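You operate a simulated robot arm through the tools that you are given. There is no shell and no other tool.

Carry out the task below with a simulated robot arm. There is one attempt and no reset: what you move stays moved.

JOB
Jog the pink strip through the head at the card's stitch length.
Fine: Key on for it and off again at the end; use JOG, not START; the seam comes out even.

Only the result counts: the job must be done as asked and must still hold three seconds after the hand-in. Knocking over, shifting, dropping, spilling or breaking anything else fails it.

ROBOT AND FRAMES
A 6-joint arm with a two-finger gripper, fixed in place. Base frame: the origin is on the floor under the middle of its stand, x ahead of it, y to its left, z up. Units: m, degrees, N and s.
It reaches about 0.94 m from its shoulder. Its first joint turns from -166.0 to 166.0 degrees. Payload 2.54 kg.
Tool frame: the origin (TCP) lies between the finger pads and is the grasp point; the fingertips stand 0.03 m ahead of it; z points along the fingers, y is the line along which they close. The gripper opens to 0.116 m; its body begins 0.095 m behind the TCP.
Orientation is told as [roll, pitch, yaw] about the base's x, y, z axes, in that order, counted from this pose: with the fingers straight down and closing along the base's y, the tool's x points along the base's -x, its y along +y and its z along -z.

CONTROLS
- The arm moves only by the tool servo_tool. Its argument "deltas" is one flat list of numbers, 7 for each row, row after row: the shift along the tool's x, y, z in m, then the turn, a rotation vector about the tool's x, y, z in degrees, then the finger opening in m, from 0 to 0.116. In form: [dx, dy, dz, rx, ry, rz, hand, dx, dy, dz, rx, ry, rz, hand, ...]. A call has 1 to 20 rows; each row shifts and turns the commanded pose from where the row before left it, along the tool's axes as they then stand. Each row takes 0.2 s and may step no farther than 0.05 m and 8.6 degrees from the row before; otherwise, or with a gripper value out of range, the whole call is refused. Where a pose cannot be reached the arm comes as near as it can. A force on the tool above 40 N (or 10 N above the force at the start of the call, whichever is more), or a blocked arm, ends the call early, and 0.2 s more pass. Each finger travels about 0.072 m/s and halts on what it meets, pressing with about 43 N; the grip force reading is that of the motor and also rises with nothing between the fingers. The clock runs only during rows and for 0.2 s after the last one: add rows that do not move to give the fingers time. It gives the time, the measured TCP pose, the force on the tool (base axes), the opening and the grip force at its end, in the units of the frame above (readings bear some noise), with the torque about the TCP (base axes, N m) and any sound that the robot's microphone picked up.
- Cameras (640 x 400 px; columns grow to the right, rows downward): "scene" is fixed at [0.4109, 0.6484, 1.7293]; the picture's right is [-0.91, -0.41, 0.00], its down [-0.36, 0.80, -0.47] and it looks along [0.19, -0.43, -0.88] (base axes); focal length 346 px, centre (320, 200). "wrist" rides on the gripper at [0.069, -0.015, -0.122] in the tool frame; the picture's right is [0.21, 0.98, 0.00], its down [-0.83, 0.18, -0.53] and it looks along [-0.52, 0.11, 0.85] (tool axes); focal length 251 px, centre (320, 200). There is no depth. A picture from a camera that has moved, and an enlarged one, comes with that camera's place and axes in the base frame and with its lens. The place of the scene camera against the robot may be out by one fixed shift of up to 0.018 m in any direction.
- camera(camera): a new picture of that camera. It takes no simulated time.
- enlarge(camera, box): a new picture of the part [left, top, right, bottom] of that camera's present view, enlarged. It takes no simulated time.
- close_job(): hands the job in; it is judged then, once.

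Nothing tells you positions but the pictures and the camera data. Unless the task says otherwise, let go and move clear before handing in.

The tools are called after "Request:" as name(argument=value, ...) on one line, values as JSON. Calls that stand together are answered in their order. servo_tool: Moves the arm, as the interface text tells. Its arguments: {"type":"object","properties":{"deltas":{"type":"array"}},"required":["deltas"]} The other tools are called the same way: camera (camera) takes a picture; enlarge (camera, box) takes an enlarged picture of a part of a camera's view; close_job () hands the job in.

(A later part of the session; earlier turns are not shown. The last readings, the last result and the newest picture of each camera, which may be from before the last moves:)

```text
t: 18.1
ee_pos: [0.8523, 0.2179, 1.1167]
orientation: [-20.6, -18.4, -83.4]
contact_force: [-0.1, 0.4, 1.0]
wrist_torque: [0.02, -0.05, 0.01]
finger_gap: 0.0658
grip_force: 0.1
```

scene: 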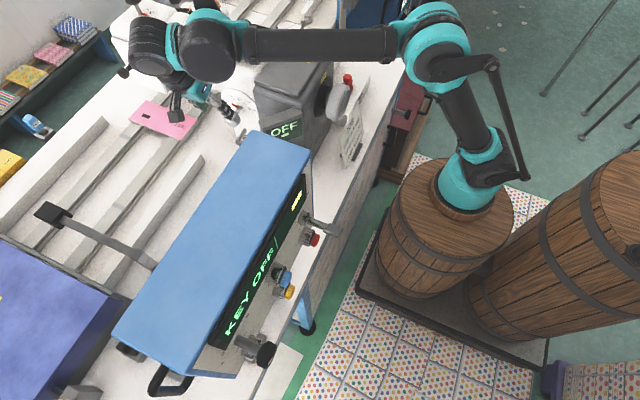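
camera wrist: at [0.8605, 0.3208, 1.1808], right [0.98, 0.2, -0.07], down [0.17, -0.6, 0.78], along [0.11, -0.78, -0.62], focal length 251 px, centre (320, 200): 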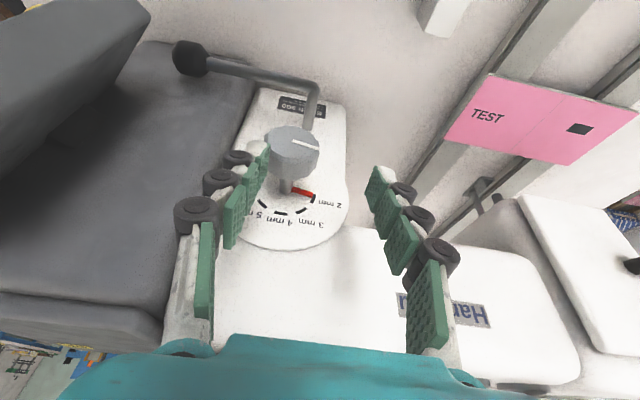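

Request:
servo_tool(deltas=[0, 0, 0, 5.64, 0, -2.05, 0.066])

Request:
servo_tool(deltas=[0, 0, 0, 5.64, 0, -2.05, 0.066])

Request:
camera(camera="scene")

Request:
camera(camera="wrist")

```text
t: 18.4
ee_pos: [0.8531, 0.2183, 1.1151]
orientation: [-20.4, -18.3, -83.4]
contact_force: [-0.2, -0.8, 0.1]
wrist_torque: [-0.02, -0.01, 0.01]
finger_gap: 0.0659
grip_force: 0.1
out of reach, approached as far as the arm can: row 1
```

```text
t: 18.9
ee_pos: [0.8555, 0.2133, 1.117]
orientation: [-21.6, -16.0, -82.1]
contact_force: [0.4, 0.8, 0.0]
wrist_torque: [-0.1, -0.07, 0.03]
finger_gap: 0.0662
grip_force: 0.0
out of reach, approached as far as the arm can: row 1
```

```text
taken
```

scene: 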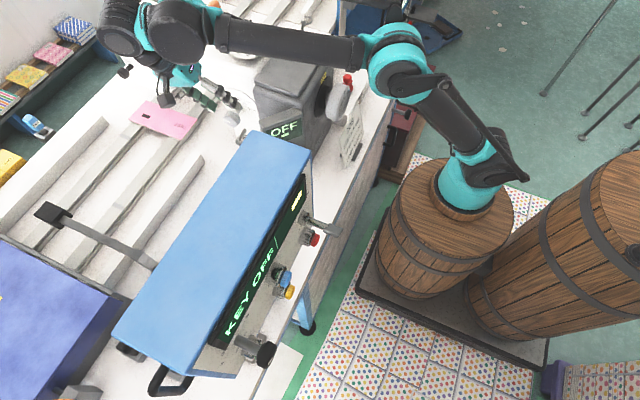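

```text
taken
camera wrist: at [0.8711, 0.3149, 1.2118], right [0.88, 0.23, -0.4], down [0.45, -0.62, 0.64], along [-0.1, -0.75, -0.65], focal length 251 px, centre (320, 200)
```

wrist: 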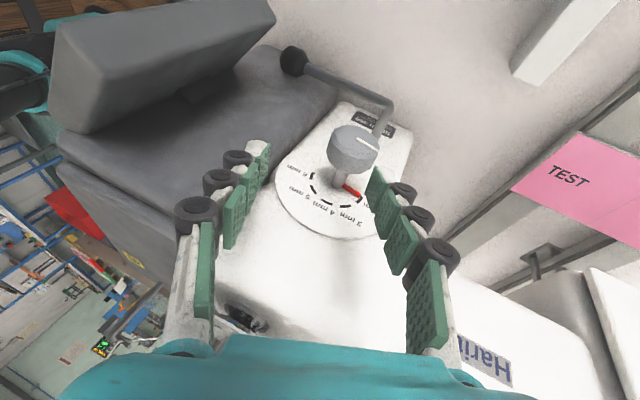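

At β≈20° the lean reaches −20° here, and the console/OFF box clearances are good. I'll straighten, descend over the knob, and check alignment before gripping.

Request:
servo_tool(deltas=[0, 0, 0, -6.25, -0.77, 2.81, 0.066, 0, 0, 0, -6.25, -0.77, 2.81, 0.066, 0, 0, 0, -6.25, -0.77, 2.81, 0.066, 0.0055, -0.0025, 0.0065, 0, 0, 0, 0.066])

Request:
camera(camera="wrist")

Request:
enlarge(camera="wrist", box=[220, 80, 420, 240])

```text
t: 19.9
ee_pos: [0.8537, 0.2153, 1.1076]
orientation: [-0.2, -19.8, -90.4]
contact_force: [0.4, 0.2, -0.2]
wrist_torque: [-0.02, 0.01, -0.01]
finger_gap: 0.0662
grip_force: 0.1
```

```text
taken
camera wrist: at [0.8388, 0.3211, 1.1992], right [0.98, 0.19, -0.08], down [0.18, -0.6, 0.78], along [0.11, -0.78, -0.62], focal length 251 px, centre (320, 200)
```

wrist: 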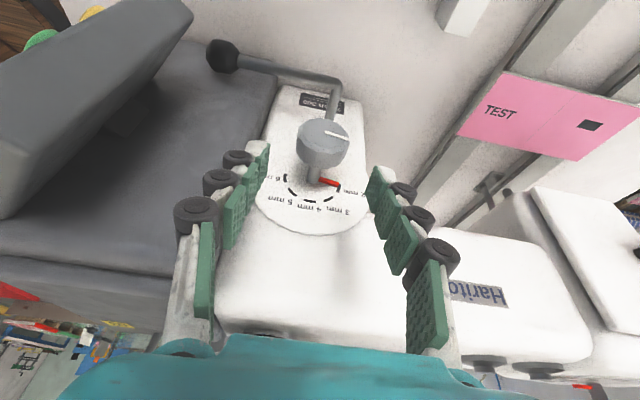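

```text
2.50 times, centred on (320, 160) of wrist
camera zoom: at [0.8388, 0.3211, 1.1992], right [0.98, 0.19, -0.08], down [0.18, -0.6, 0.78], along [0.11, -0.78, -0.62], focal length 629 px, centre (320, 300)
```

zoom: 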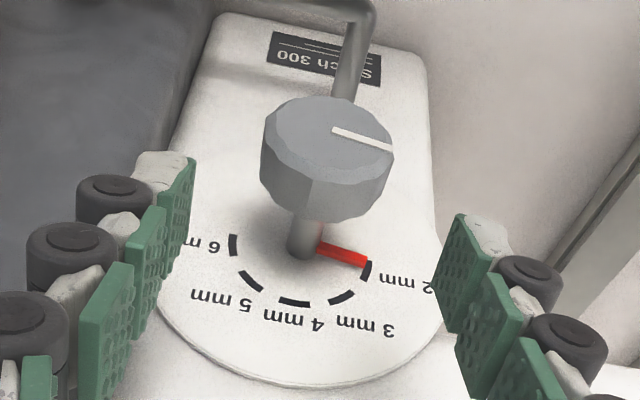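

Request:
servo_tool(deltas=[0, -0.0003, 0.039, 0, 0, 0, 0.066, 0.0002, -0.0002, 0.039, 0, 0, 0, 0.066])

Request:
servo_tool(deltas=[0, 0, 0, 6.27, 0, -2.28, 0.066])

Request:
camera(camera="wrist")

```text
t: 20.4
ee_pos: [0.8522, 0.1885, 1.035]
orientation: [-0.3, -19.9, -90.3]
contact_force: [0.5, 1.0, 0.9]
wrist_torque: [-0.01, -0.01, 0.02]
finger_gap: 0.0658
grip_force: 0.1
```

```text
t: 20.9
ee_pos: [0.8515, 0.1902, 1.0352]
orientation: [-7.5, -19.7, -88.0]
contact_force: [0.1, 0.4, 0.4]
wrist_torque: [0.0, 0.0, 0.01]
finger_gap: 0.0658
grip_force: 0.1
```

```text
taken
camera wrist: at [0.8478, 0.2948, 1.1279], right [0.96, 0.19, -0.19], down [0.27, -0.6, 0.75], along [0.03, -0.78, -0.63], focal length 251 px, centre (320, 200)
```

wrist: 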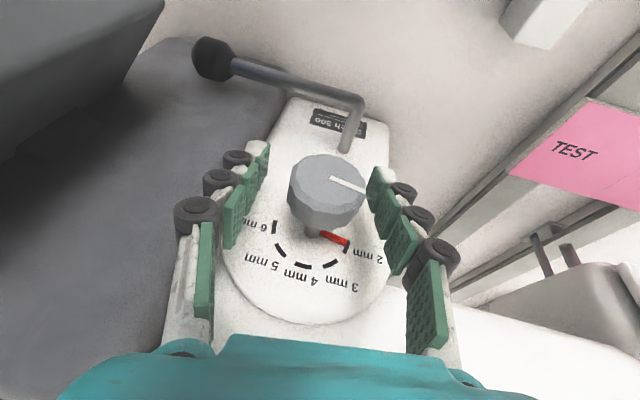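

Request:
servo_tool(deltas=[0, 0, 0, 6.27, 0, -2.28, 0.066])

Request:
servo_tool(deltas=[0, 0, 0, 6.27, 0, -2.28, 0.066])

Request:
servo_tool(deltas=[0, 0, 0, 4.7, 0, -1.71, 0.066])

```text
t: 21.2
ee_pos: [0.8513, 0.1885, 1.0337]
orientation: [-14.6, -19.2, -85.6]
contact_force: [-0.6, 0.3, 0.1]
wrist_torque: [0.0, -0.04, -0.01]
finger_gap: 0.066
grip_force: 0.1
```

```text
t: 21.6
ee_pos: [0.8527, 0.1881, 1.036]
orientation: [-20.9, -18.3, -83.4]
contact_force: [-0.2, 0.2, 0.3]
wrist_torque: [0.01, -0.03, 0.0]
finger_gap: 0.0659
grip_force: 0.0
```

```text
t: 22.1
ee_pos: [0.8523, 0.189, 1.0358]
orientation: [-21.0, -18.3, -83.4]
contact_force: [0.7, -0.3, 0.1]
wrist_torque: [0.02, 0.02, 0.04]
finger_gap: 0.0662
grip_force: 0.2
out of reach, approached as far as the arm can: row 1
```

Positioned at α=−20° around the knob. Closing on it.

Request:
servo_tool(deltas=[0, 0, 0, 0, 0, 0, 0.02, 0, 0, 0, 0, 0, 0, 0.02, 0, 0, 0, 0, 0, 0, 0.02])

Request:
camera(camera="wrist")

```text
t: 22.9
ee_pos: [0.8535, 0.1879, 1.0342]
orientation: [-20.8, -18.4, -83.4]
contact_force: [39.0, 5.1, -3.9]
wrist_torque: [0.58, 0.04, 0.18]
finger_gap: 0.0403
grip_force: 45.3
```

```text
taken
camera wrist: at [0.8703, 0.2942, 1.1248], right [0.9, 0.2, -0.4], down [0.43, -0.6, 0.67], along [-0.1, -0.77, -0.63], focal length 251 px, centre (320, 200)
```

wrist: 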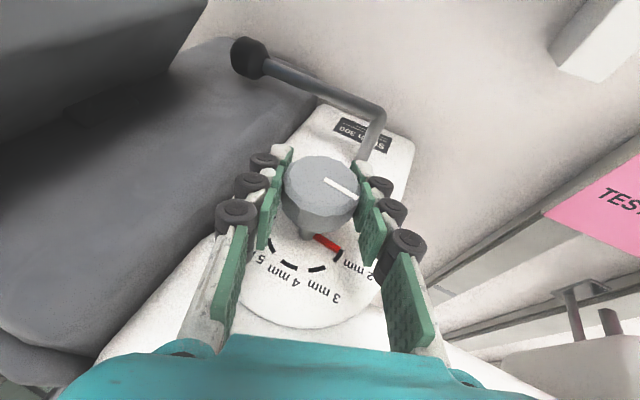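

Request:
servo_tool(deltas=[0, 0.0015, 0, 0, 0, 0, 0.02, 0, 0, 0, 0, 0, 0, 0.02])

```text
t: 23.4
ee_pos: [0.8545, 0.1874, 1.0331]
orientation: [-20.9, -18.3, -83.4]
contact_force: [32.5, 7.6, -3.6]
wrist_torque: [0.16, 0.03, 0.24]
finger_gap: 0.04
grip_force: 45.0
```

Request:
servo_tool(deltas=[0, 0.003, 0, 0, 0, 0, 0.02, 0, 0, 0, 0, 0, 0, 0.02])

```text
t: 24.1
ee_pos: [0.8549, 0.1887, 1.0325]
orientation: [-21.1, -18.3, -83.4]
contact_force: [-30.2, -1.2, -29.5]
wrist_torque: [0.5, -0.09, 0.19]
finger_gap: 0.04
grip_force: 45.3
```

Request:
servo_tool(deltas=[0, -0.0012, 0.0005, 0, 0, 0, 0.02, 0, 0, 0, 0, 0, 0, 0.02])

```text
t: 24.6
ee_pos: [0.855, 0.1892, 1.0333]
orientation: [-20.8, -18.2, -83.3]
contact_force: [-15.5, 10.1, -19.4]
wrist_torque: [0.42, -0.06, 0.03]
finger_gap: 0.0398
grip_force: 45.3
```

Gripped at 0.040 m. Now a first small turn of the knob (8°) to see that it follows.

Request:
servo_tool(deltas=[0, 0, 0, -3.77, 0, 1.33, 0.02, 0, 0, 0, -3.77, 0, 1.33, 0.02])

Request:
enlarge(camera="wrist", box=[220, 120, 420, 320])

```text
t: 25.2
ee_pos: [0.8533, 0.1879, 1.0328]
orientation: [-12.4, -19.1, -86.1]
contact_force: [-11.6, 9.4, -19.9]
wrist_torque: [0.11, 0.01, 0.28]
finger_gap: 0.0398
grip_force: 45.0
```

```text
2.00 times, centred on (320, 220) of wrist
camera zoom: at [0.8577, 0.2941, 1.1256], right [0.94, 0.2, -0.27], down [0.33, -0.6, 0.73], along [-0.02, -0.77, -0.63], focal length 503 px, centre (320, 160)
```

zoom: 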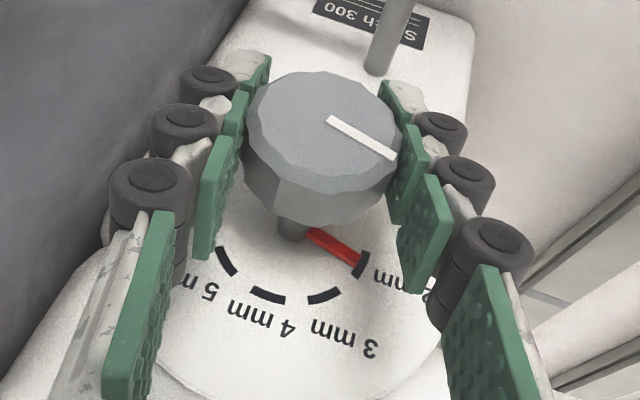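

Request:
servo_tool(deltas=[0, 0, 0, -6.6, 0, 2.32, 0.02, 0, 0, 0, -6.6, 0, 2.32, 0.02])

Request:
enlarge(camera="wrist", box=[220, 120, 420, 320])

Request:
camera(camera="scene")

```text
t: 25.9
ee_pos: [0.8548, 0.1889, 1.0339]
orientation: [2.4, -19.5, -91.0]
contact_force: [-6.7, 8.5, -14.6]
wrist_torque: [0.05, 0.0, 0.38]
finger_gap: 0.0398
grip_force: 45.2
```

```text
2.00 times, centred on (320, 220) of wrist
camera zoom: at [0.8355, 0.2942, 1.1237], right [0.98, 0.2, -0.03], down [0.15, -0.6, 0.79], along [0.14, -0.77, -0.62], focal length 503 px, centre (320, 160)
```

zoom: 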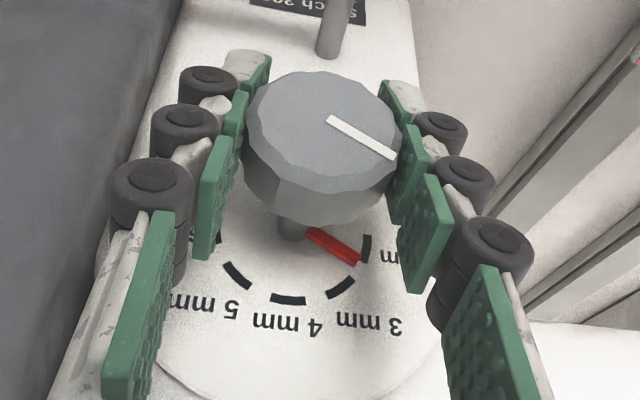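

```text
taken
```

scene: 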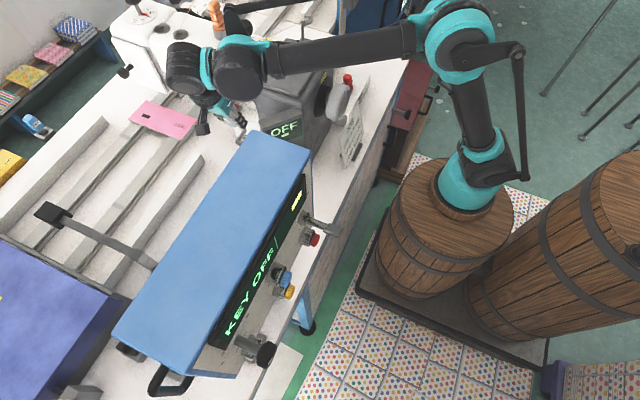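

The knob follows. Continuing the swing about 14° more, watching clearance.

Request:
servo_tool(deltas=[0, 0, 0, -6.6, 0, 2.32, 0.02, 0, 0, 0, -6.6, 0, 2.32, 0.02])

Request:
camera(camera="wrist")

Request:
camera(camera="scene")

```text
t: 26.4
ee_pos: [0.8546, 0.1884, 1.0338]
orientation: [17.3, -18.7, -95.8]
contact_force: [2.5, 8.7, -6.0]
wrist_torque: [0.58, 0.03, 0.34]
finger_gap: 0.0397
grip_force: 44.8
```

```text
taken
camera wrist: at [0.8143, 0.2942, 1.1165], right [0.96, 0.2, 0.21], down [-0.05, -0.6, 0.8], along [0.28, -0.77, -0.56], focal length 251 px, centre (320, 200)
```

wrist: 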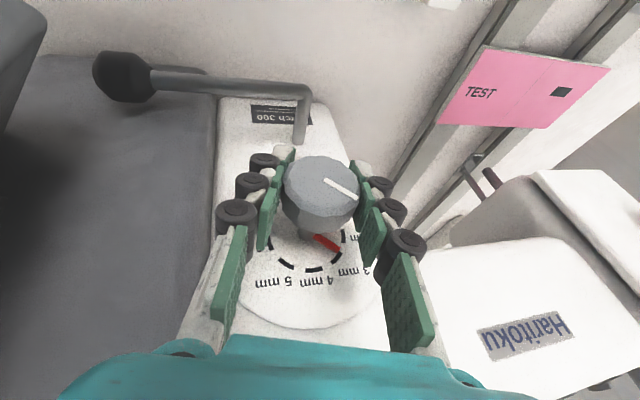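

```text
taken
```

scene: 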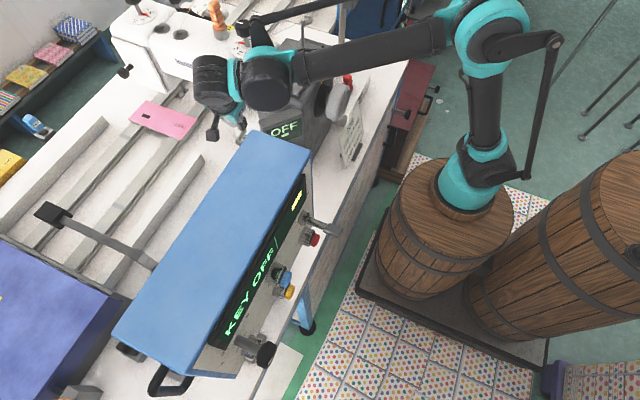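

Request:
servo_tool(deltas=[0, 0, 0, -4.0, 0, 1.4, 0.02, 0, 0, 0, 0, 0, 0, 0.066, 0, 0, 0, 0, 0, 0, 0.066, 0, 0, 0, 0, 0, 0, 0.066])

Request:
enlarge(camera="wrist", box=[220, 120, 420, 320])

```text
t: 27.4
ee_pos: [0.8558, 0.1884, 1.0338]
orientation: [21.5, -18.3, -97.2]
contact_force: [0.1, -0.3, 0.3]
wrist_torque: [0.01, 0.0, 0.02]
finger_gap: 0.0661
grip_force: 0.1
```

```text
2.00 times, centred on (320, 220) of wrist
camera zoom: at [0.8078, 0.2938, 1.1136], right [0.94, 0.2, 0.27], down [-0.1, -0.6, 0.79], along [0.32, -0.77, -0.54], focal length 503 px, centre (320, 160)
```

zoom: 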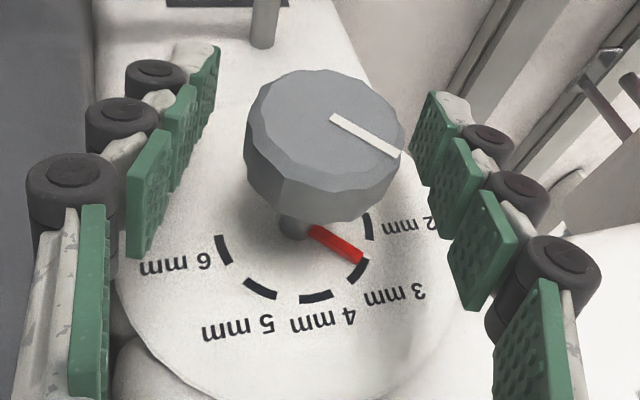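

The pointer has moved to about 3 mm. Swinging back with open fingers to regrip.

Request:
servo_tool(deltas=[0, 0, 0, 7.72, 0, -2.75, 0.066, 0, 0, 0, 7.72, 0, -2.75, 0.066, 0, 0, 0, 7.72, 0, -2.75, 0.066, 0, 0, 0, 7.72, 0, -2.75, 0.066, 0, 0, 0, 7.72, 0, -2.75, 0.066])

Request:
servo_tool(deltas=[0, 0, 0, 0, 0, 0, 0.02, 0, 0, 0, 0, 0, 0, 0.02, 0, 0, 0, 0, 0, 0, 0.02])

```text
t: 28.6
ee_pos: [0.8541, 0.1883, 1.034]
orientation: [-21.1, -18.0, -83.1]
contact_force: [0.3, 0.0, 0.9]
wrist_torque: [-0.01, -0.05, 0.0]
finger_gap: 0.0659
grip_force: 0.0
```

```text
t: 29.4
ee_pos: [0.8547, 0.1884, 1.0341]
orientation: [-21.2, -18.0, -83.1]
contact_force: [-13.1, -2.3, -1.5]
wrist_torque: [-0.07, 0.04, -0.44]
finger_gap: 0.0402
grip_force: 45.1
```

Well balanced grip this time. Turning the second stretch.

Request:
servo_tool(deltas=[0, 0, 0, -7.72, 0, 2.75, 0.02, 0, 0, 0, -7.72, 0, 2.75, 0.02, 0, 0, 0, -7.72, 0, 2.75, 0.02, 0, 0, 0, -7.72, 0, 2.75, 0.02, 0, 0, 0, -7.72, 0, 2.75, 0.02])

Request:
enlarge(camera="wrist", box=[220, 120, 420, 320])

```text
t: 30.6
ee_pos: [0.8557, 0.1879, 1.0335]
orientation: [21.8, -18.2, -97.2]
contact_force: [2.3, -3.6, 4.2]
wrist_torque: [0.01, 0.0, 0.16]
finger_gap: 0.0398
grip_force: 44.6
```

```text
2.00 times, centred on (320, 220) of wrist
camera zoom: at [0.808, 0.2934, 1.1139], right [0.94, 0.2, 0.28], down [-0.11, -0.6, 0.79], along [0.33, -0.77, -0.54], focal length 503 px, centre (320, 160)
```

zoom: 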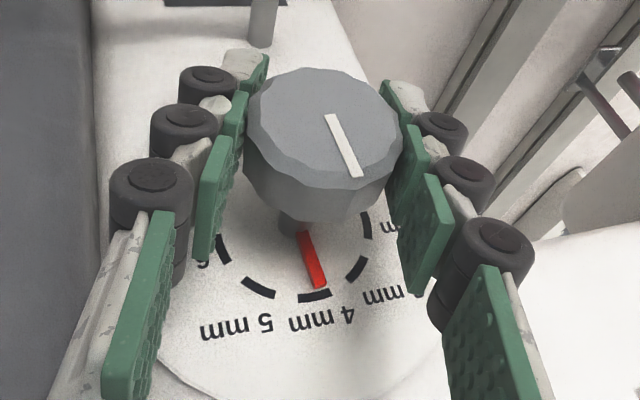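

About 4 mm now. Repeating: open, swing back, regrip.

Request:
servo_tool(deltas=[0, 0, 0, 0, 0, 0, 0.066, 0, 0, 0, 0, 0, 0, 0.066, 0, 0, 0, 0, 0, 0, 0.066, 0, 0, 0, 7.72, 0, -2.75, 0.066, 0, 0, 0, 7.72, 0, -2.75, 0.066, 0, 0, 0, 7.72, 0, -2.75, 0.066, 0, 0, 0, 7.72, 0, -2.75, 0.066, 0, 0, 0, 7.72, 0, -2.75, 0.066])

Request:
servo_tool(deltas=[0, 0, 0, 0, 0, 0, 0.02, 0, 0, 0, 0, 0, 0, 0.02, 0, 0, 0, 0, 0, 0, 0.02])

```text
t: 32.5
ee_pos: [0.8541, 0.1882, 1.0341]
orientation: [-21.2, -18.1, -83.0]
contact_force: [0.4, 0.5, 0.3]
wrist_torque: [0.0, 0.0, 0.0]
finger_gap: 0.0659
grip_force: 0.0
```

```text
t: 33.2
ee_pos: [0.8549, 0.1873, 1.0339]
orientation: [-21.2, -18.1, -83.0]
contact_force: [-15.0, -1.6, -2.0]
wrist_torque: [0.06, 0.0, -0.23]
finger_gap: 0.0401
grip_force: 44.9
```

Request:
servo_tool(deltas=[0, 0, 0, -7.72, 0, 2.75, 0.02, 0, 0, 0, -7.72, 0, 2.75, 0.02, 0, 0, 0, -7.72, 0, 2.75, 0.02, 0, 0, 0, -7.72, 0, 2.75, 0.02, 0, 0, 0, -7.72, 0, 2.75, 0.02])

Request:
enlarge(camera="wrist", box=[220, 120, 420, 320])

```text
t: 34.5
ee_pos: [0.8551, 0.1872, 1.0333]
orientation: [21.7, -18.2, -97.2]
contact_force: [-1.0, -8.4, -8.6]
wrist_torque: [0.25, 0.0, 0.43]
finger_gap: 0.0404
grip_force: 45.4
```

```text
2.00 times, centred on (320, 220) of wrist
camera zoom: at [0.8082, 0.2933, 1.114], right [0.94, 0.2, 0.28], down [-0.11, -0.6, 0.79], along [0.32, -0.77, -0.54], focal length 503 px, centre (320, 160)
```

zoom: 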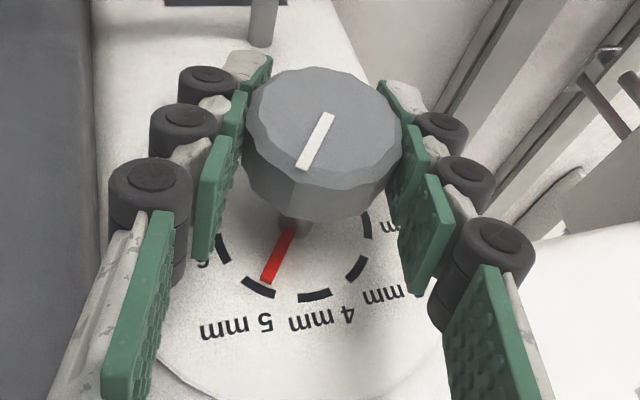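

Pointer is near 5 mm. One more cycle.

Request:
servo_tool(deltas=[0, 0, 0, 0, 0, 0, 0.066, 0, 0, 0, 0, 0, 0, 0.066, 0, 0, 0, 0, 0, 0, 0.066, 0, 0, 0, 7.72, 0, -2.75, 0.066, 0, 0, 0, 7.72, 0, -2.75, 0.066, 0, 0, 0, 7.72, 0, -2.75, 0.066, 0, 0, 0, 7.72, 0, -2.75, 0.066, 0, 0, 0, 7.72, 0, -2.75, 0.066])

Request:
servo_tool(deltas=[0, 0, 0, 0, 0, 0, 0.02, 0, 0, 0, 0, 0, 0, 0.02, 0, 0, 0, 0, 0, 0, 0.02])

Request:
enlarge(camera="wrist", box=[220, 120, 420, 320])

```text
t: 36.2
ee_pos: [0.8543, 0.1879, 1.0345]
orientation: [-21.2, -18.0, -82.9]
contact_force: [-0.3, 1.0, 0.1]
wrist_torque: [0.0, -0.03, -0.03]
finger_gap: 0.066
grip_force: 0.0
```

```text
t: 37.0
ee_pos: [0.8537, 0.1879, 1.0342]
orientation: [-21.1, -18.0, -83.1]
contact_force: [-9.6, -1.2, -3.1]
wrist_torque: [0.12, 0.04, -0.01]
finger_gap: 0.0403
grip_force: 45.0
```

```text
2.00 times, centred on (320, 220) of wrist
camera zoom: at [0.8706, 0.2931, 1.1255], right [0.89, 0.2, -0.4], down [0.44, -0.6, 0.67], along [-0.1, -0.77, -0.63], focal length 503 px, centre (320, 160)
```

zoom: 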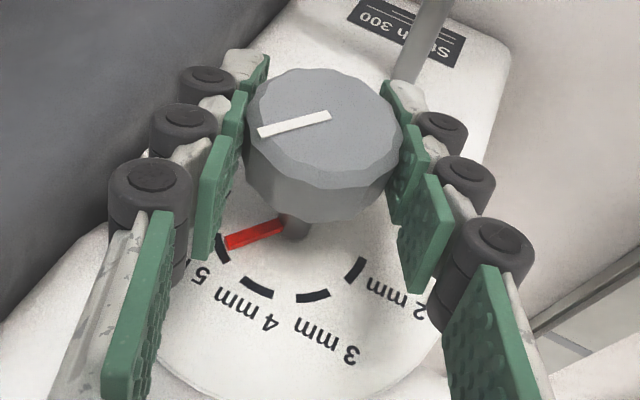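

Request:
servo_tool(deltas=[0, 0, 0, -7.72, 0, 2.75, 0.02, 0, 0, 0, -7.72, 0, 2.75, 0.02, 0, 0, 0, -7.72, 0, 2.75, 0.02, 0, 0, 0, -7.72, 0, 2.75, 0.02])

Request:
camera(camera="wrist")

Request:
enlarge(camera="wrist", box=[220, 170, 340, 290])

```text
t: 38.0
ee_pos: [0.8552, 0.1875, 1.0344]
orientation: [13.1, -19.0, -94.4]
contact_force: [-2.0, -3.3, -0.1]
wrist_torque: [0.02, 0.04, 0.24]
finger_gap: 0.0403
grip_force: 45.2
```

```text
taken
camera wrist: at [0.82, 0.2936, 1.1195], right [0.97, 0.2, 0.14], down [0.01, -0.6, 0.8], along [0.24, -0.77, -0.58], focal length 251 px, centre (320, 200)
```

wrist: 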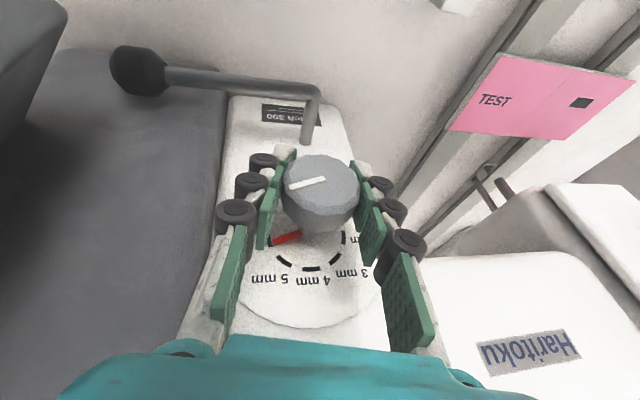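

```text
3.33 times, centred on (280, 230) of wrist
camera zoom: at [0.82, 0.2936, 1.1195], right [0.97, 0.2, 0.14], down [0.01, -0.6, 0.8], along [0.24, -0.77, -0.58], focal length 838 px, centre (453, 100)
```

zoom: 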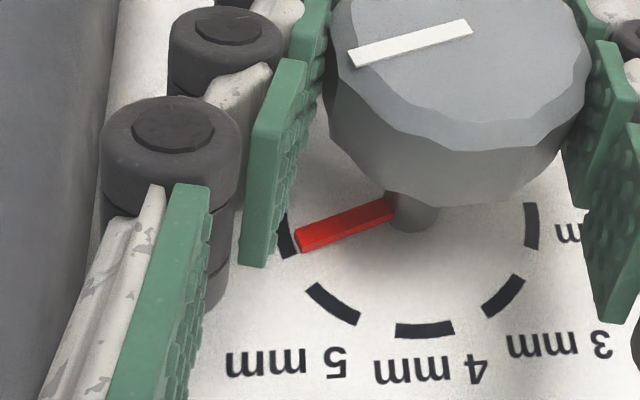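

Request:
servo_tool(deltas=[0, 0, 0, 0, 0, 0, 0.066, 0, 0, 0, 0, 0, 0, 0.066, 0, 0, 0, 0, 0, 0, 0.066])

Request:
enlarge(camera="wrist", box=[240, 170, 360, 290])

```text
t: 38.9
ee_pos: [0.8565, 0.189, 1.0327]
orientation: [13.0, -19.0, -94.4]
contact_force: [-0.1, -0.7, -0.9]
wrist_torque: [0.01, -0.07, 0.0]
finger_gap: 0.0659
grip_force: 0.1
```

```text
3.33 times, centred on (300, 230) of wrist
camera zoom: at [0.8199, 0.294, 1.1195], right [0.97, 0.2, 0.14], down [0.01, -0.6, 0.8], along [0.24, -0.77, -0.58], focal length 838 px, centre (387, 100)
```

zoom: 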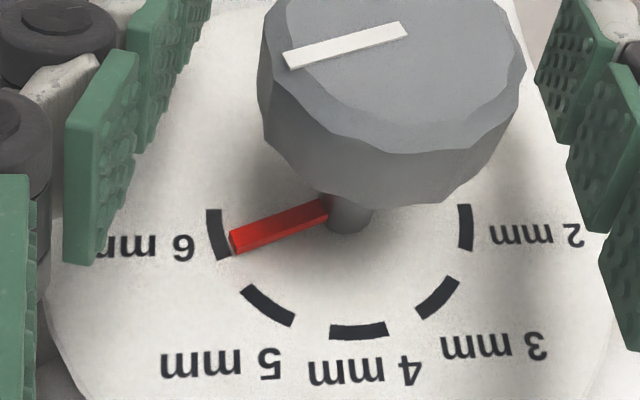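

The pointer sits roughly 11° short of the 6 mm mark. I'll swing back a little, regrip, and turn the rest in small amounts.

Request:
servo_tool(deltas=[0, 0, 0, 5.65, 0, -2.0, 0.066, 0, 0, 0, 5.65, 0, -2.0, 0.066, 0, 0, 0, 0, 0, 0, 0.02, 0, 0, 0, 0, 0, 0, 0.02, 0, 0, 0, 0, 0, 0, 0.02])

Request:
servo_tool(deltas=[0, 0, 0, -6.1, 0, 2.15, 0.02, 0, 0, 0, -6.1, 0, 2.15, 0.02, 0, 0, 0, 0, 0, 0, 0.02])

Request:
servo_tool(deltas=[0, 0, 0, 0, 0, 0, 0.066, 0, 0, 0, 0, 0, 0, 0.066, 0, 0, 0, 0, 0, 0, 0.066])

Request:
enlarge(camera="wrist", box=[240, 170, 360, 290])

```text
t: 40.0
ee_pos: [0.855, 0.1879, 1.0333]
orientation: [0.3, -19.5, -90.2]
contact_force: [4.7, 1.1, 1.5]
wrist_torque: [-0.08, 0.06, 0.0]
finger_gap: 0.0399
grip_force: 45.1
```

```text
t: 40.9
ee_pos: [0.8563, 0.1896, 1.0332]
orientation: [14.1, -18.9, -94.7]
contact_force: [3.2, 2.8, -13.2]
wrist_torque: [0.61, -0.04, 0.22]
finger_gap: 0.0397
grip_force: 44.7
```

```text
t: 41.6
ee_pos: [0.8548, 0.1877, 1.0339]
orientation: [13.9, -19.0, -94.7]
contact_force: [-1.3, -0.5, -0.5]
wrist_torque: [0.01, 0.0, 0.0]
finger_gap: 0.0661
grip_force: 0.1
```

```text
3.33 times, centred on (300, 230) of wrist
camera zoom: at [0.8183, 0.2937, 1.1195], right [0.97, 0.2, 0.15], down [0.0, -0.6, 0.8], along [0.25, -0.77, -0.58], focal length 838 px, centre (387, 100)
```

zoom: 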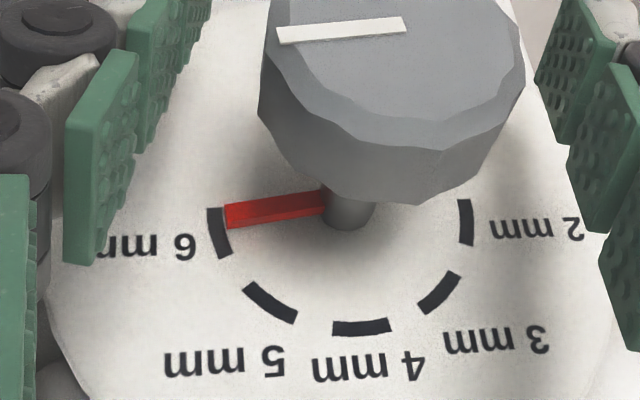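

The pointer now sits on the 6 mm mark. Let me zoom in to verify it.

Request:
enlarge(camera="wrist", box=[255, 190, 345, 270])

Request:
camera(camera="scene")

```text
5.00 times, centred on (300, 230) of wrist
camera zoom: at [0.8183, 0.2937, 1.1195], right [0.97, 0.2, 0.15], down [0.0, -0.6, 0.8], along [0.25, -0.77, -0.58], focal length 1257 px, centre (420, 50)
```

zoom: 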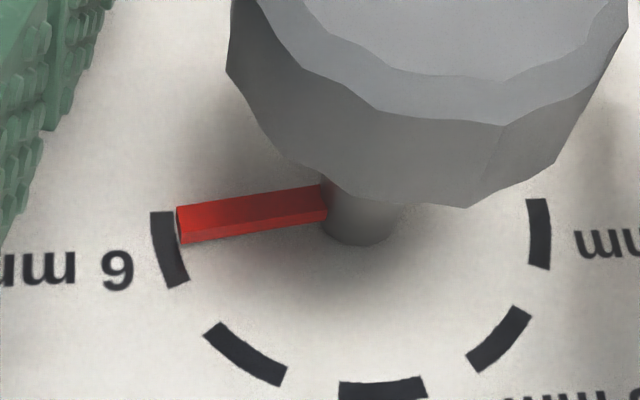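

```text
taken
```

scene: 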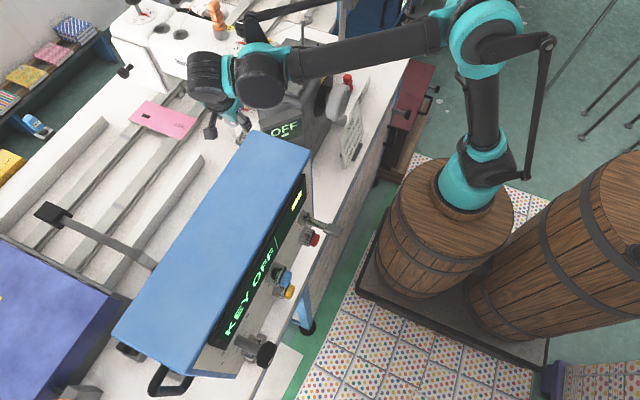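

The dial reads 6 mm. Now I back out of the knob and retrace the path toward the front of the panel.

Request:
servo_tool(deltas=[0, 0, -0.045, 0, 0, 0, 0.066, 0, 0, -0.045, 0, 0, 0, 0.066, 0, 0, 0, 6.55, 0, -2.33, 0.066, 0, 0, 0, 6.55, 0, -2.33, 0.066])

Request:
enlarge(camera="wrist", box=[250, 80, 390, 220])

```text
t: 42.6
ee_pos: [0.8352, 0.2172, 1.1162]
orientation: [-0.8, -19.6, -89.8]
contact_force: [0.5, 0.1, 0.9]
wrist_torque: [0.02, -0.04, 0.01]
finger_gap: 0.066
grip_force: 0.0
```

```text
2.86 times, centred on (320, 150) of wrist
camera zoom: at [0.8202, 0.324, 1.2088], right [0.98, 0.2, -0.08], down [0.19, -0.6, 0.78], along [0.11, -0.77, -0.62], focal length 718 px, centre (320, 343)
```

zoom: 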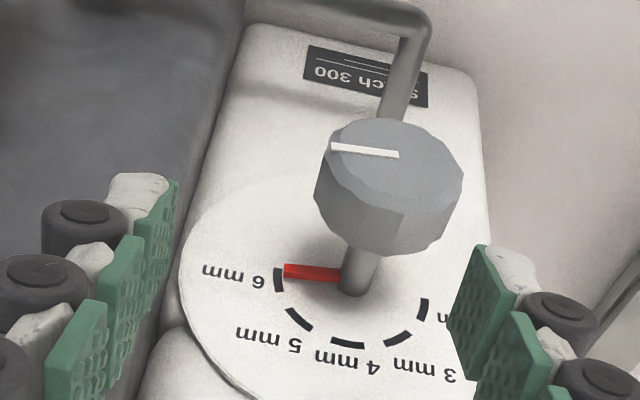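

Request:
enlarge(camera="wrist", box=[295, 155, 375, 205])

Request:
servo_tool(deltas=[0.0004, -0.0272, -0.0306, 0, 0, 0, 0.066, 0.0004, -0.0272, -0.0306, 0, 0, 0, 0.066, 0.0004, -0.0272, -0.0306, 0, 0, 0, 0.066, 0.0004, -0.0272, -0.0306, 0, 0, 0, 0.066])

Request:
camera(camera="wrist")

Request:
camera(camera="scene")

```text
8.00 times, centred on (335, 180) of wrist
camera zoom: at [0.8202, 0.324, 1.2088], right [0.98, 0.2, -0.08], down [0.19, -0.6, 0.78], along [0.11, -0.77, -0.62], focal length 2012 px, centre (200, 360)
```

zoom: 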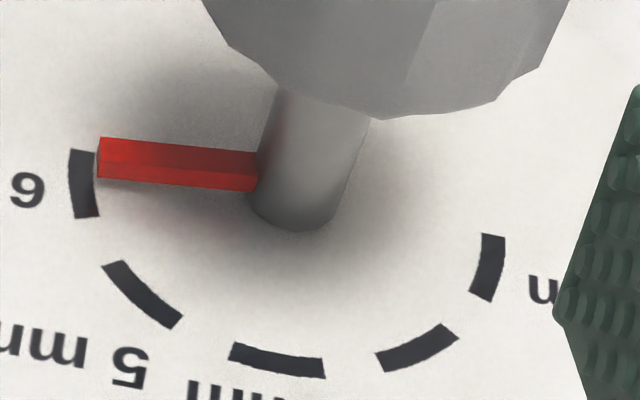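

```text
t: 43.6
ee_pos: [0.7297, 0.2623, 1.2319]
orientation: [-0.7, -19.5, -89.9]
contact_force: [1.0, 0.1, -0.6]
wrist_torque: [0.0, 0.06, -0.02]
finger_gap: 0.0661
grip_force: 0.1
```

```text
taken
camera wrist: at [0.7153, 0.367, 1.3231], right [0.98, 0.2, -0.08], down [0.19, -0.6, 0.78], along [0.11, -0.77, -0.62], focal length 251 px, centre (320, 200)
```

wrist: 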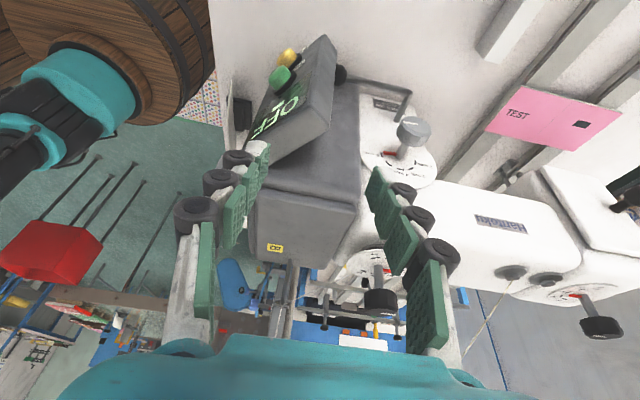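

```text
taken
```

scene: 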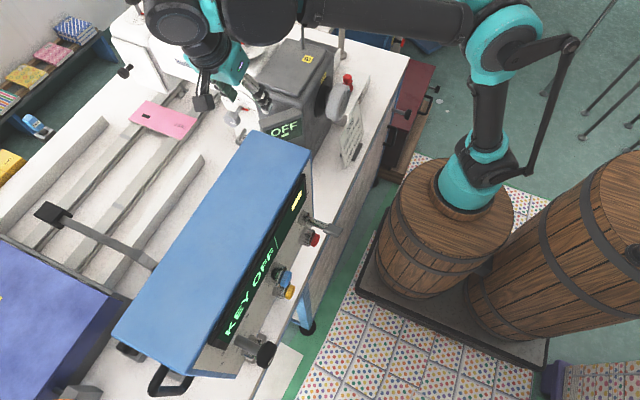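

The zoom confirms the pointer within about 1–2° of the 6 mm mark. Now continuing back over the gap toward the front of the panel.

Request:
servo_tool(deltas=[0.0013, -0.036, -0.0191, 0, 0, 0, 0.066, 0.0013, -0.036, -0.0191, 0, 0, 0, 0.066, 0.0013, -0.036, -0.0191, 0, 0, 0, 0.066, 0.0013, -0.036, -0.0191, 0, 0, 0, 0.066, 0.0013, -0.036, -0.0191, 0, 0, 0, 0.066, 0, 0, 0, -2.68, 0, -7.54, 0.066, 0, 0, 0, -2.68, 0, -7.54, 0.066, 0, 0, 0, -2.68, 0, -7.54, 0.066, 0, 0, 0, -2.68, 0, -7.54, 0.066, 0, 0, 0, -2.68, 0, -7.54, 0.066])

Request:
camera(camera="scene")

```text
t: 45.9
ee_pos: [0.5509, 0.3005, 1.3218]
orientation: [-0.6, -19.1, -49.7]
contact_force: [0.2, 0.4, -0.3]
wrist_torque: [-0.03, -0.03, 0.0]
finger_gap: 0.0659
grip_force: 0.1
```

```text
taken
```

scene: 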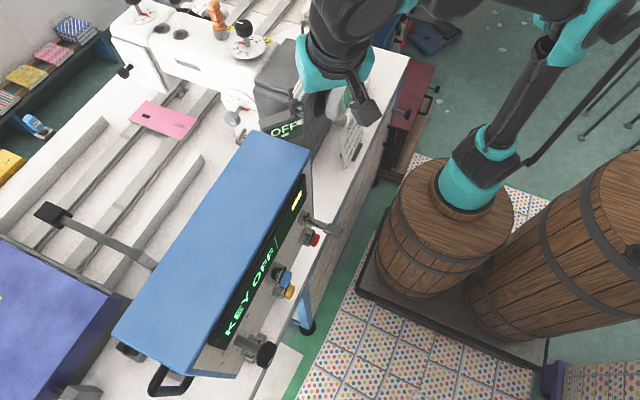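

Request:
servo_tool(deltas=[0.0317, -0.024, -0.011, 0, 0, 0, 0.066, 0.0317, -0.024, -0.011, 0, 0, 0, 0.066, 0.0317, -0.024, -0.011, 0, 0, 0, 0.066, 0.0317, -0.024, -0.011, 0, 0, 0, 0.066, 0, 0, 0, -2.71, 0, -7.82, 0.066, 0, 0, 0, -2.71, 0, -7.82, 0.066, 0, 0, 0, -2.71, 0, -7.82, 0.066, 0, 0, 0, -2.71, 0, -7.82, 0.066, 0, 0, 0, -2.71, 0, -7.82, 0.066, 0, 0, 0, -2.71, 0, -7.82, 0.066])

Request:
camera(camera="wrist")

Request:
camera(camera="scene")

```text
t: 48.0
ee_pos: [0.3897, 0.3405, 1.323]
orientation: [-0.3, -18.9, -0.3]
contact_force: [-0.6, -0.1, 0.0]
wrist_torque: [-0.03, -0.02, -0.03]
finger_gap: 0.0661
grip_force: 0.0
```

```text
taken
camera wrist: at [0.2843, 0.3261, 1.4154], right [-0.2, 0.98, -0.07], down [0.61, 0.18, 0.77], along [0.77, 0.11, -0.63], focal length 251 px, centre (320, 200)
```

wrist: 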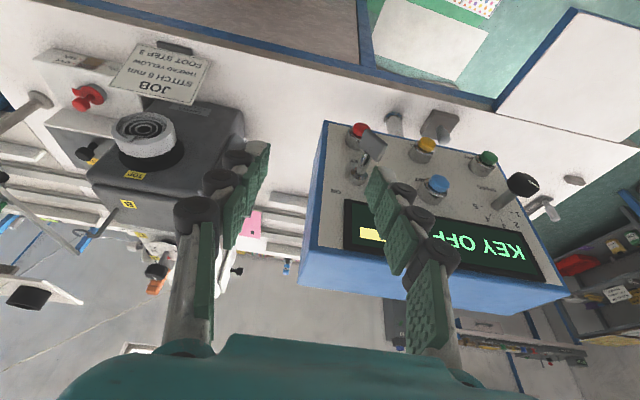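

```text
taken
```

scene: 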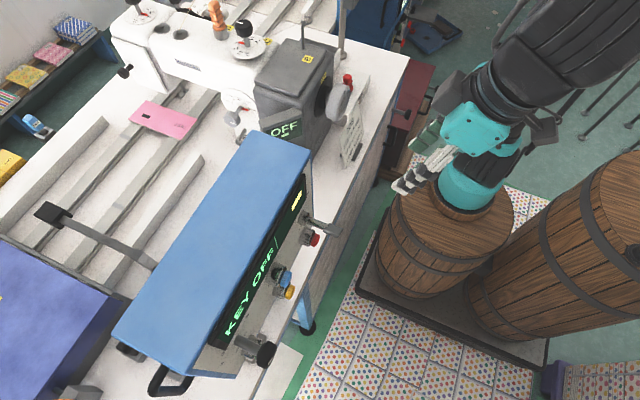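

Now tilting the gripper forward so the fingers point at the panel (+x), in stages.

Request:
servo_tool(deltas=[0.02, 0.02, 0, 0, -7.9, 0, 0.066, 0, 0.02, 0, 0, -7.9, 0, 0.066, 0, 0.02, 0, 0, -7.9, 0, 0.066, 0, 0.01, 0, 0, -7.9, 0, 0.066, 0, 0, 0, 0, -7.9, 0, 0.066])

Request:
servo_tool(deltas=[0, 0, 0, 0, -7.9, 0, 0.066, 0, 0, 0, 0, -7.9, 0, 0.066, 0, 0, 0, 0, -7.9, 0, 0.066, 0, 0, 0, 0, -7.9, 0, 0.066])

Request:
camera(camera="wrist")

Request:
camera(camera="scene")

```text
t: 49.2
ee_pos: [0.3711, 0.4108, 1.3169]
orientation: [-0.6, -58.3, 0.2]
contact_force: [0.3, -0.4, 0.2]
wrist_torque: [0.0, 0.01, 0.0]
finger_gap: 0.066
grip_force: 0.1
```

```text
t: 50.2
ee_pos: [0.3711, 0.4101, 1.3165]
orientation: [-84.4, -89.7, 83.9]
contact_force: [0.0, -0.1, 0.8]
wrist_torque: [0.0, -0.02, -0.01]
finger_gap: 0.066
grip_force: 0.0
```

```text
taken
camera wrist: at [0.2478, 0.3961, 1.2471], right [0.01, 0.98, -0.22], down [-0.53, 0.19, 0.83], along [0.85, 0.11, 0.52], focal length 251 px, centre (320, 200)
```

wrist: 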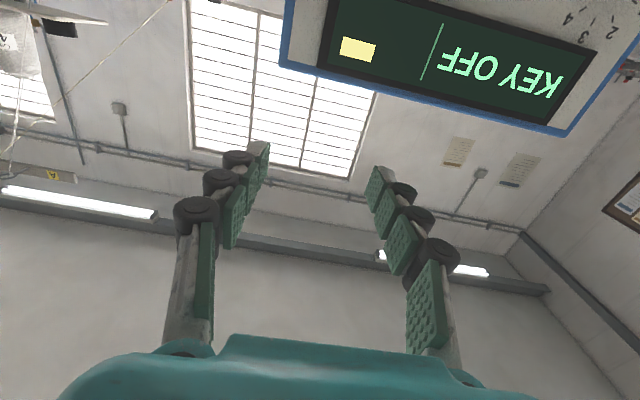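

```text
taken
```

scene: 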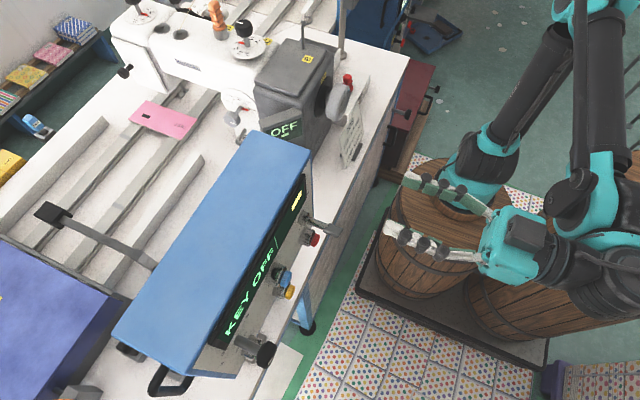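

Fingers now point at the panel. I'll lower to key height at a safe distance and look at the key.

Request:
servo_tool(deltas=[0.044, 0, 0, 0, 0, 0, 0.066, 0.044, 0, 0, 0, 0, 0, 0.066, 0.044, 0, 0, 0, 0, 0, 0.066, 0.044, 0, 0, 0, 0, 0, 0.066])

Request:
camera(camera="wrist")

Request:
camera(camera="scene")

```text
t: 51.2
ee_pos: [0.373, 0.4102, 1.1412]
orientation: [-63.2, -89.7, 62.9]
contact_force: [-0.2, -0.1, 0.6]
wrist_torque: [-0.06, -0.01, 0.03]
finger_gap: 0.0659
grip_force: 0.0
```

```text
taken
camera wrist: at [0.2498, 0.395, 1.0726], right [0.01, 0.98, -0.22], down [-0.53, 0.19, 0.83], along [0.85, 0.11, 0.52], focal length 251 px, centre (320, 200)
```

wrist: 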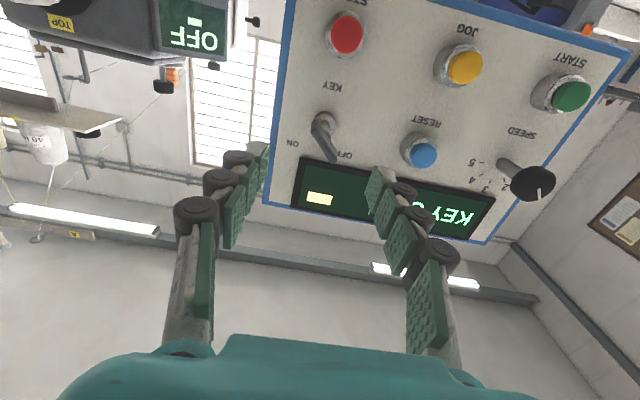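

```text
taken
```

scene: 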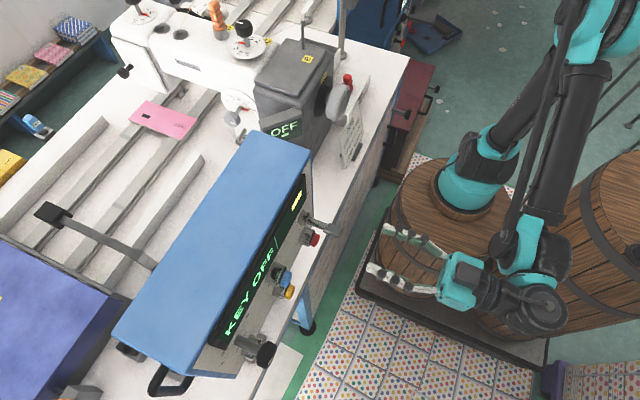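

Request:
enlarge(camera="wrist", box=[280, 70, 400, 170])

Request:
enlarge(camera="wrist", box=[400, 0, 600, 210])

```text
4.00 times, centred on (340, 120) of wrist
camera zoom: at [0.2498, 0.395, 1.0726], right [0.01, 0.98, -0.22], down [-0.53, 0.19, 0.83], along [0.85, 0.11, 0.52], focal length 1006 px, centre (240, 520)
```

zoom: 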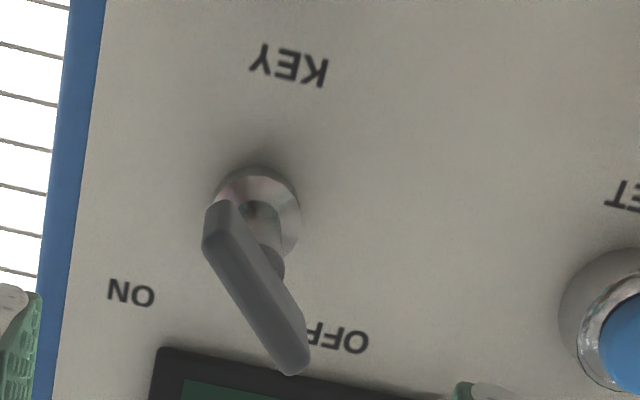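

```text
1.90 times, centred on (500, 105) of wrist
camera zoom: at [0.2498, 0.395, 1.0726], right [0.01, 0.98, -0.22], down [-0.53, 0.19, 0.83], along [0.85, 0.11, 0.52], focal length 479 px, centre (-23, 381)
```

zoom: 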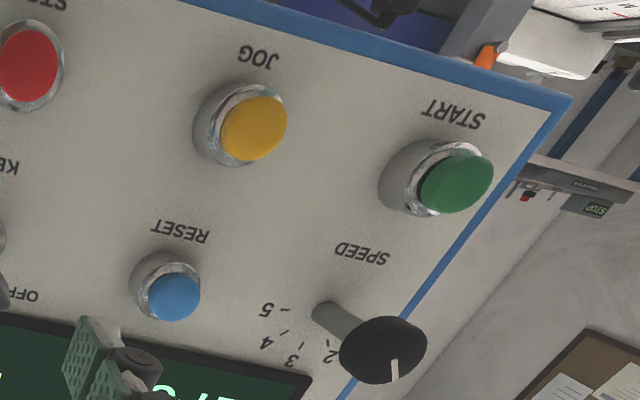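

The key bar is at 45° (OFF), centered on the axis (y 0.4147, z 1.146), spanning x 0.465–0.495. I'll roll the gripper −45° so the pads face its flat sides, then look again.

Request:
servo_tool(deltas=[0, 0, 0, 0, 0, -7.5, 0.066, 0, 0, 0, 0, 0, -7.5, 0.066, 0, 0, 0, 0, 0, -7.5, 0.066, 0, 0, 0, 0, 0, -7.5, 0.066, 0, 0, 0, 0, 0, -7.5, 0.066, 0, 0, 0, 0, 0, -7.5, 0.066])

Request:
camera(camera="wrist")

Request:
enlarge(camera="wrist", box=[240, 60, 400, 180])

```text
t: 52.6
ee_pos: [0.3707, 0.4093, 1.1401]
orientation: [-89.8, -44.5, 89.4]
contact_force: [0.5, 0.2, -0.1]
wrist_torque: [0.01, 0.0, 0.02]
finger_gap: 0.066
grip_force: 0.0
```

```text
taken
camera wrist: at [0.2468, 0.3506, 1.1026], right [0.0, 0.53, -0.85], down [-0.53, 0.72, 0.45], along [0.85, 0.45, 0.28], focal length 251 px, centre (320, 200)
```

wrist: 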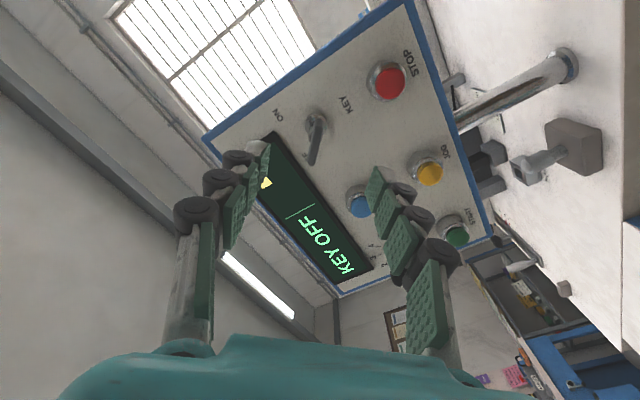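

```text
3.33 times, centred on (320, 120) of wrist
camera zoom: at [0.2468, 0.3506, 1.1026], right [0.0, 0.53, -0.85], down [-0.53, 0.72, 0.45], along [0.85, 0.45, 0.28], focal length 838 px, centre (320, 467)
```

zoom: 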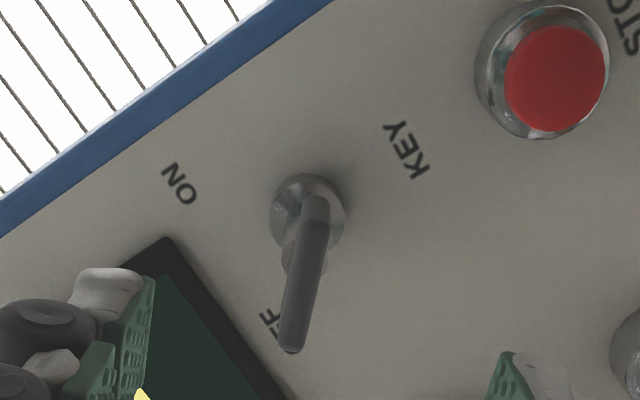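

Request:
servo_tool(deltas=[-0.0078, -0.0013, 0.03, 0, 0, 0, 0.066, 0, 0, 0.03, 0, 0, 0, 0.066])

Request:
camera(camera="wrist")

Request:
enlarge(camera="wrist", box=[230, 80, 410, 220])

```text
t: 53.2
ee_pos: [0.4312, 0.4144, 1.1451]
orientation: [-89.8, -44.6, 89.6]
contact_force: [-0.1, -0.1, -0.7]
wrist_torque: [-0.01, -0.01, -0.01]
finger_gap: 0.066
grip_force: 0.0
```

```text
taken
camera wrist: at [0.3066, 0.3553, 1.1079], right [0.0, 0.53, -0.85], down [-0.53, 0.72, 0.45], along [0.85, 0.45, 0.28], focal length 251 px, centre (320, 200)
```

wrist: 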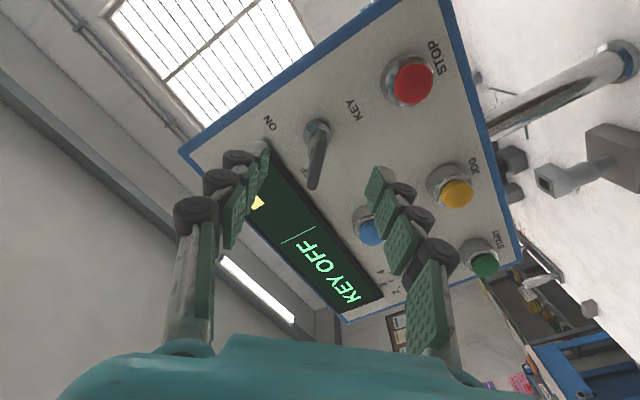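

```text
2.86 times, centred on (320, 150) of wrist
camera zoom: at [0.3066, 0.3553, 1.1079], right [0.0, 0.53, -0.85], down [-0.53, 0.72, 0.45], along [0.85, 0.45, 0.28], focal length 718 px, centre (320, 343)
```

zoom: 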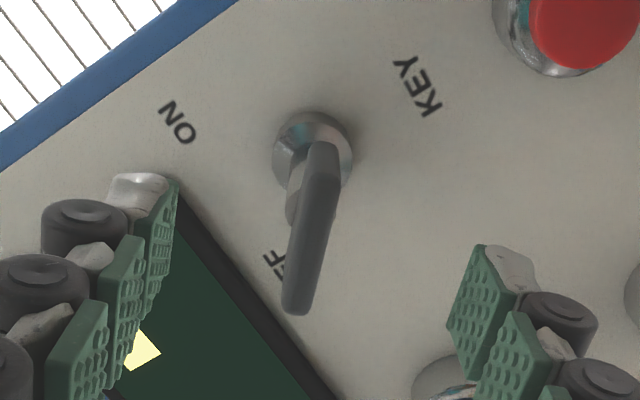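

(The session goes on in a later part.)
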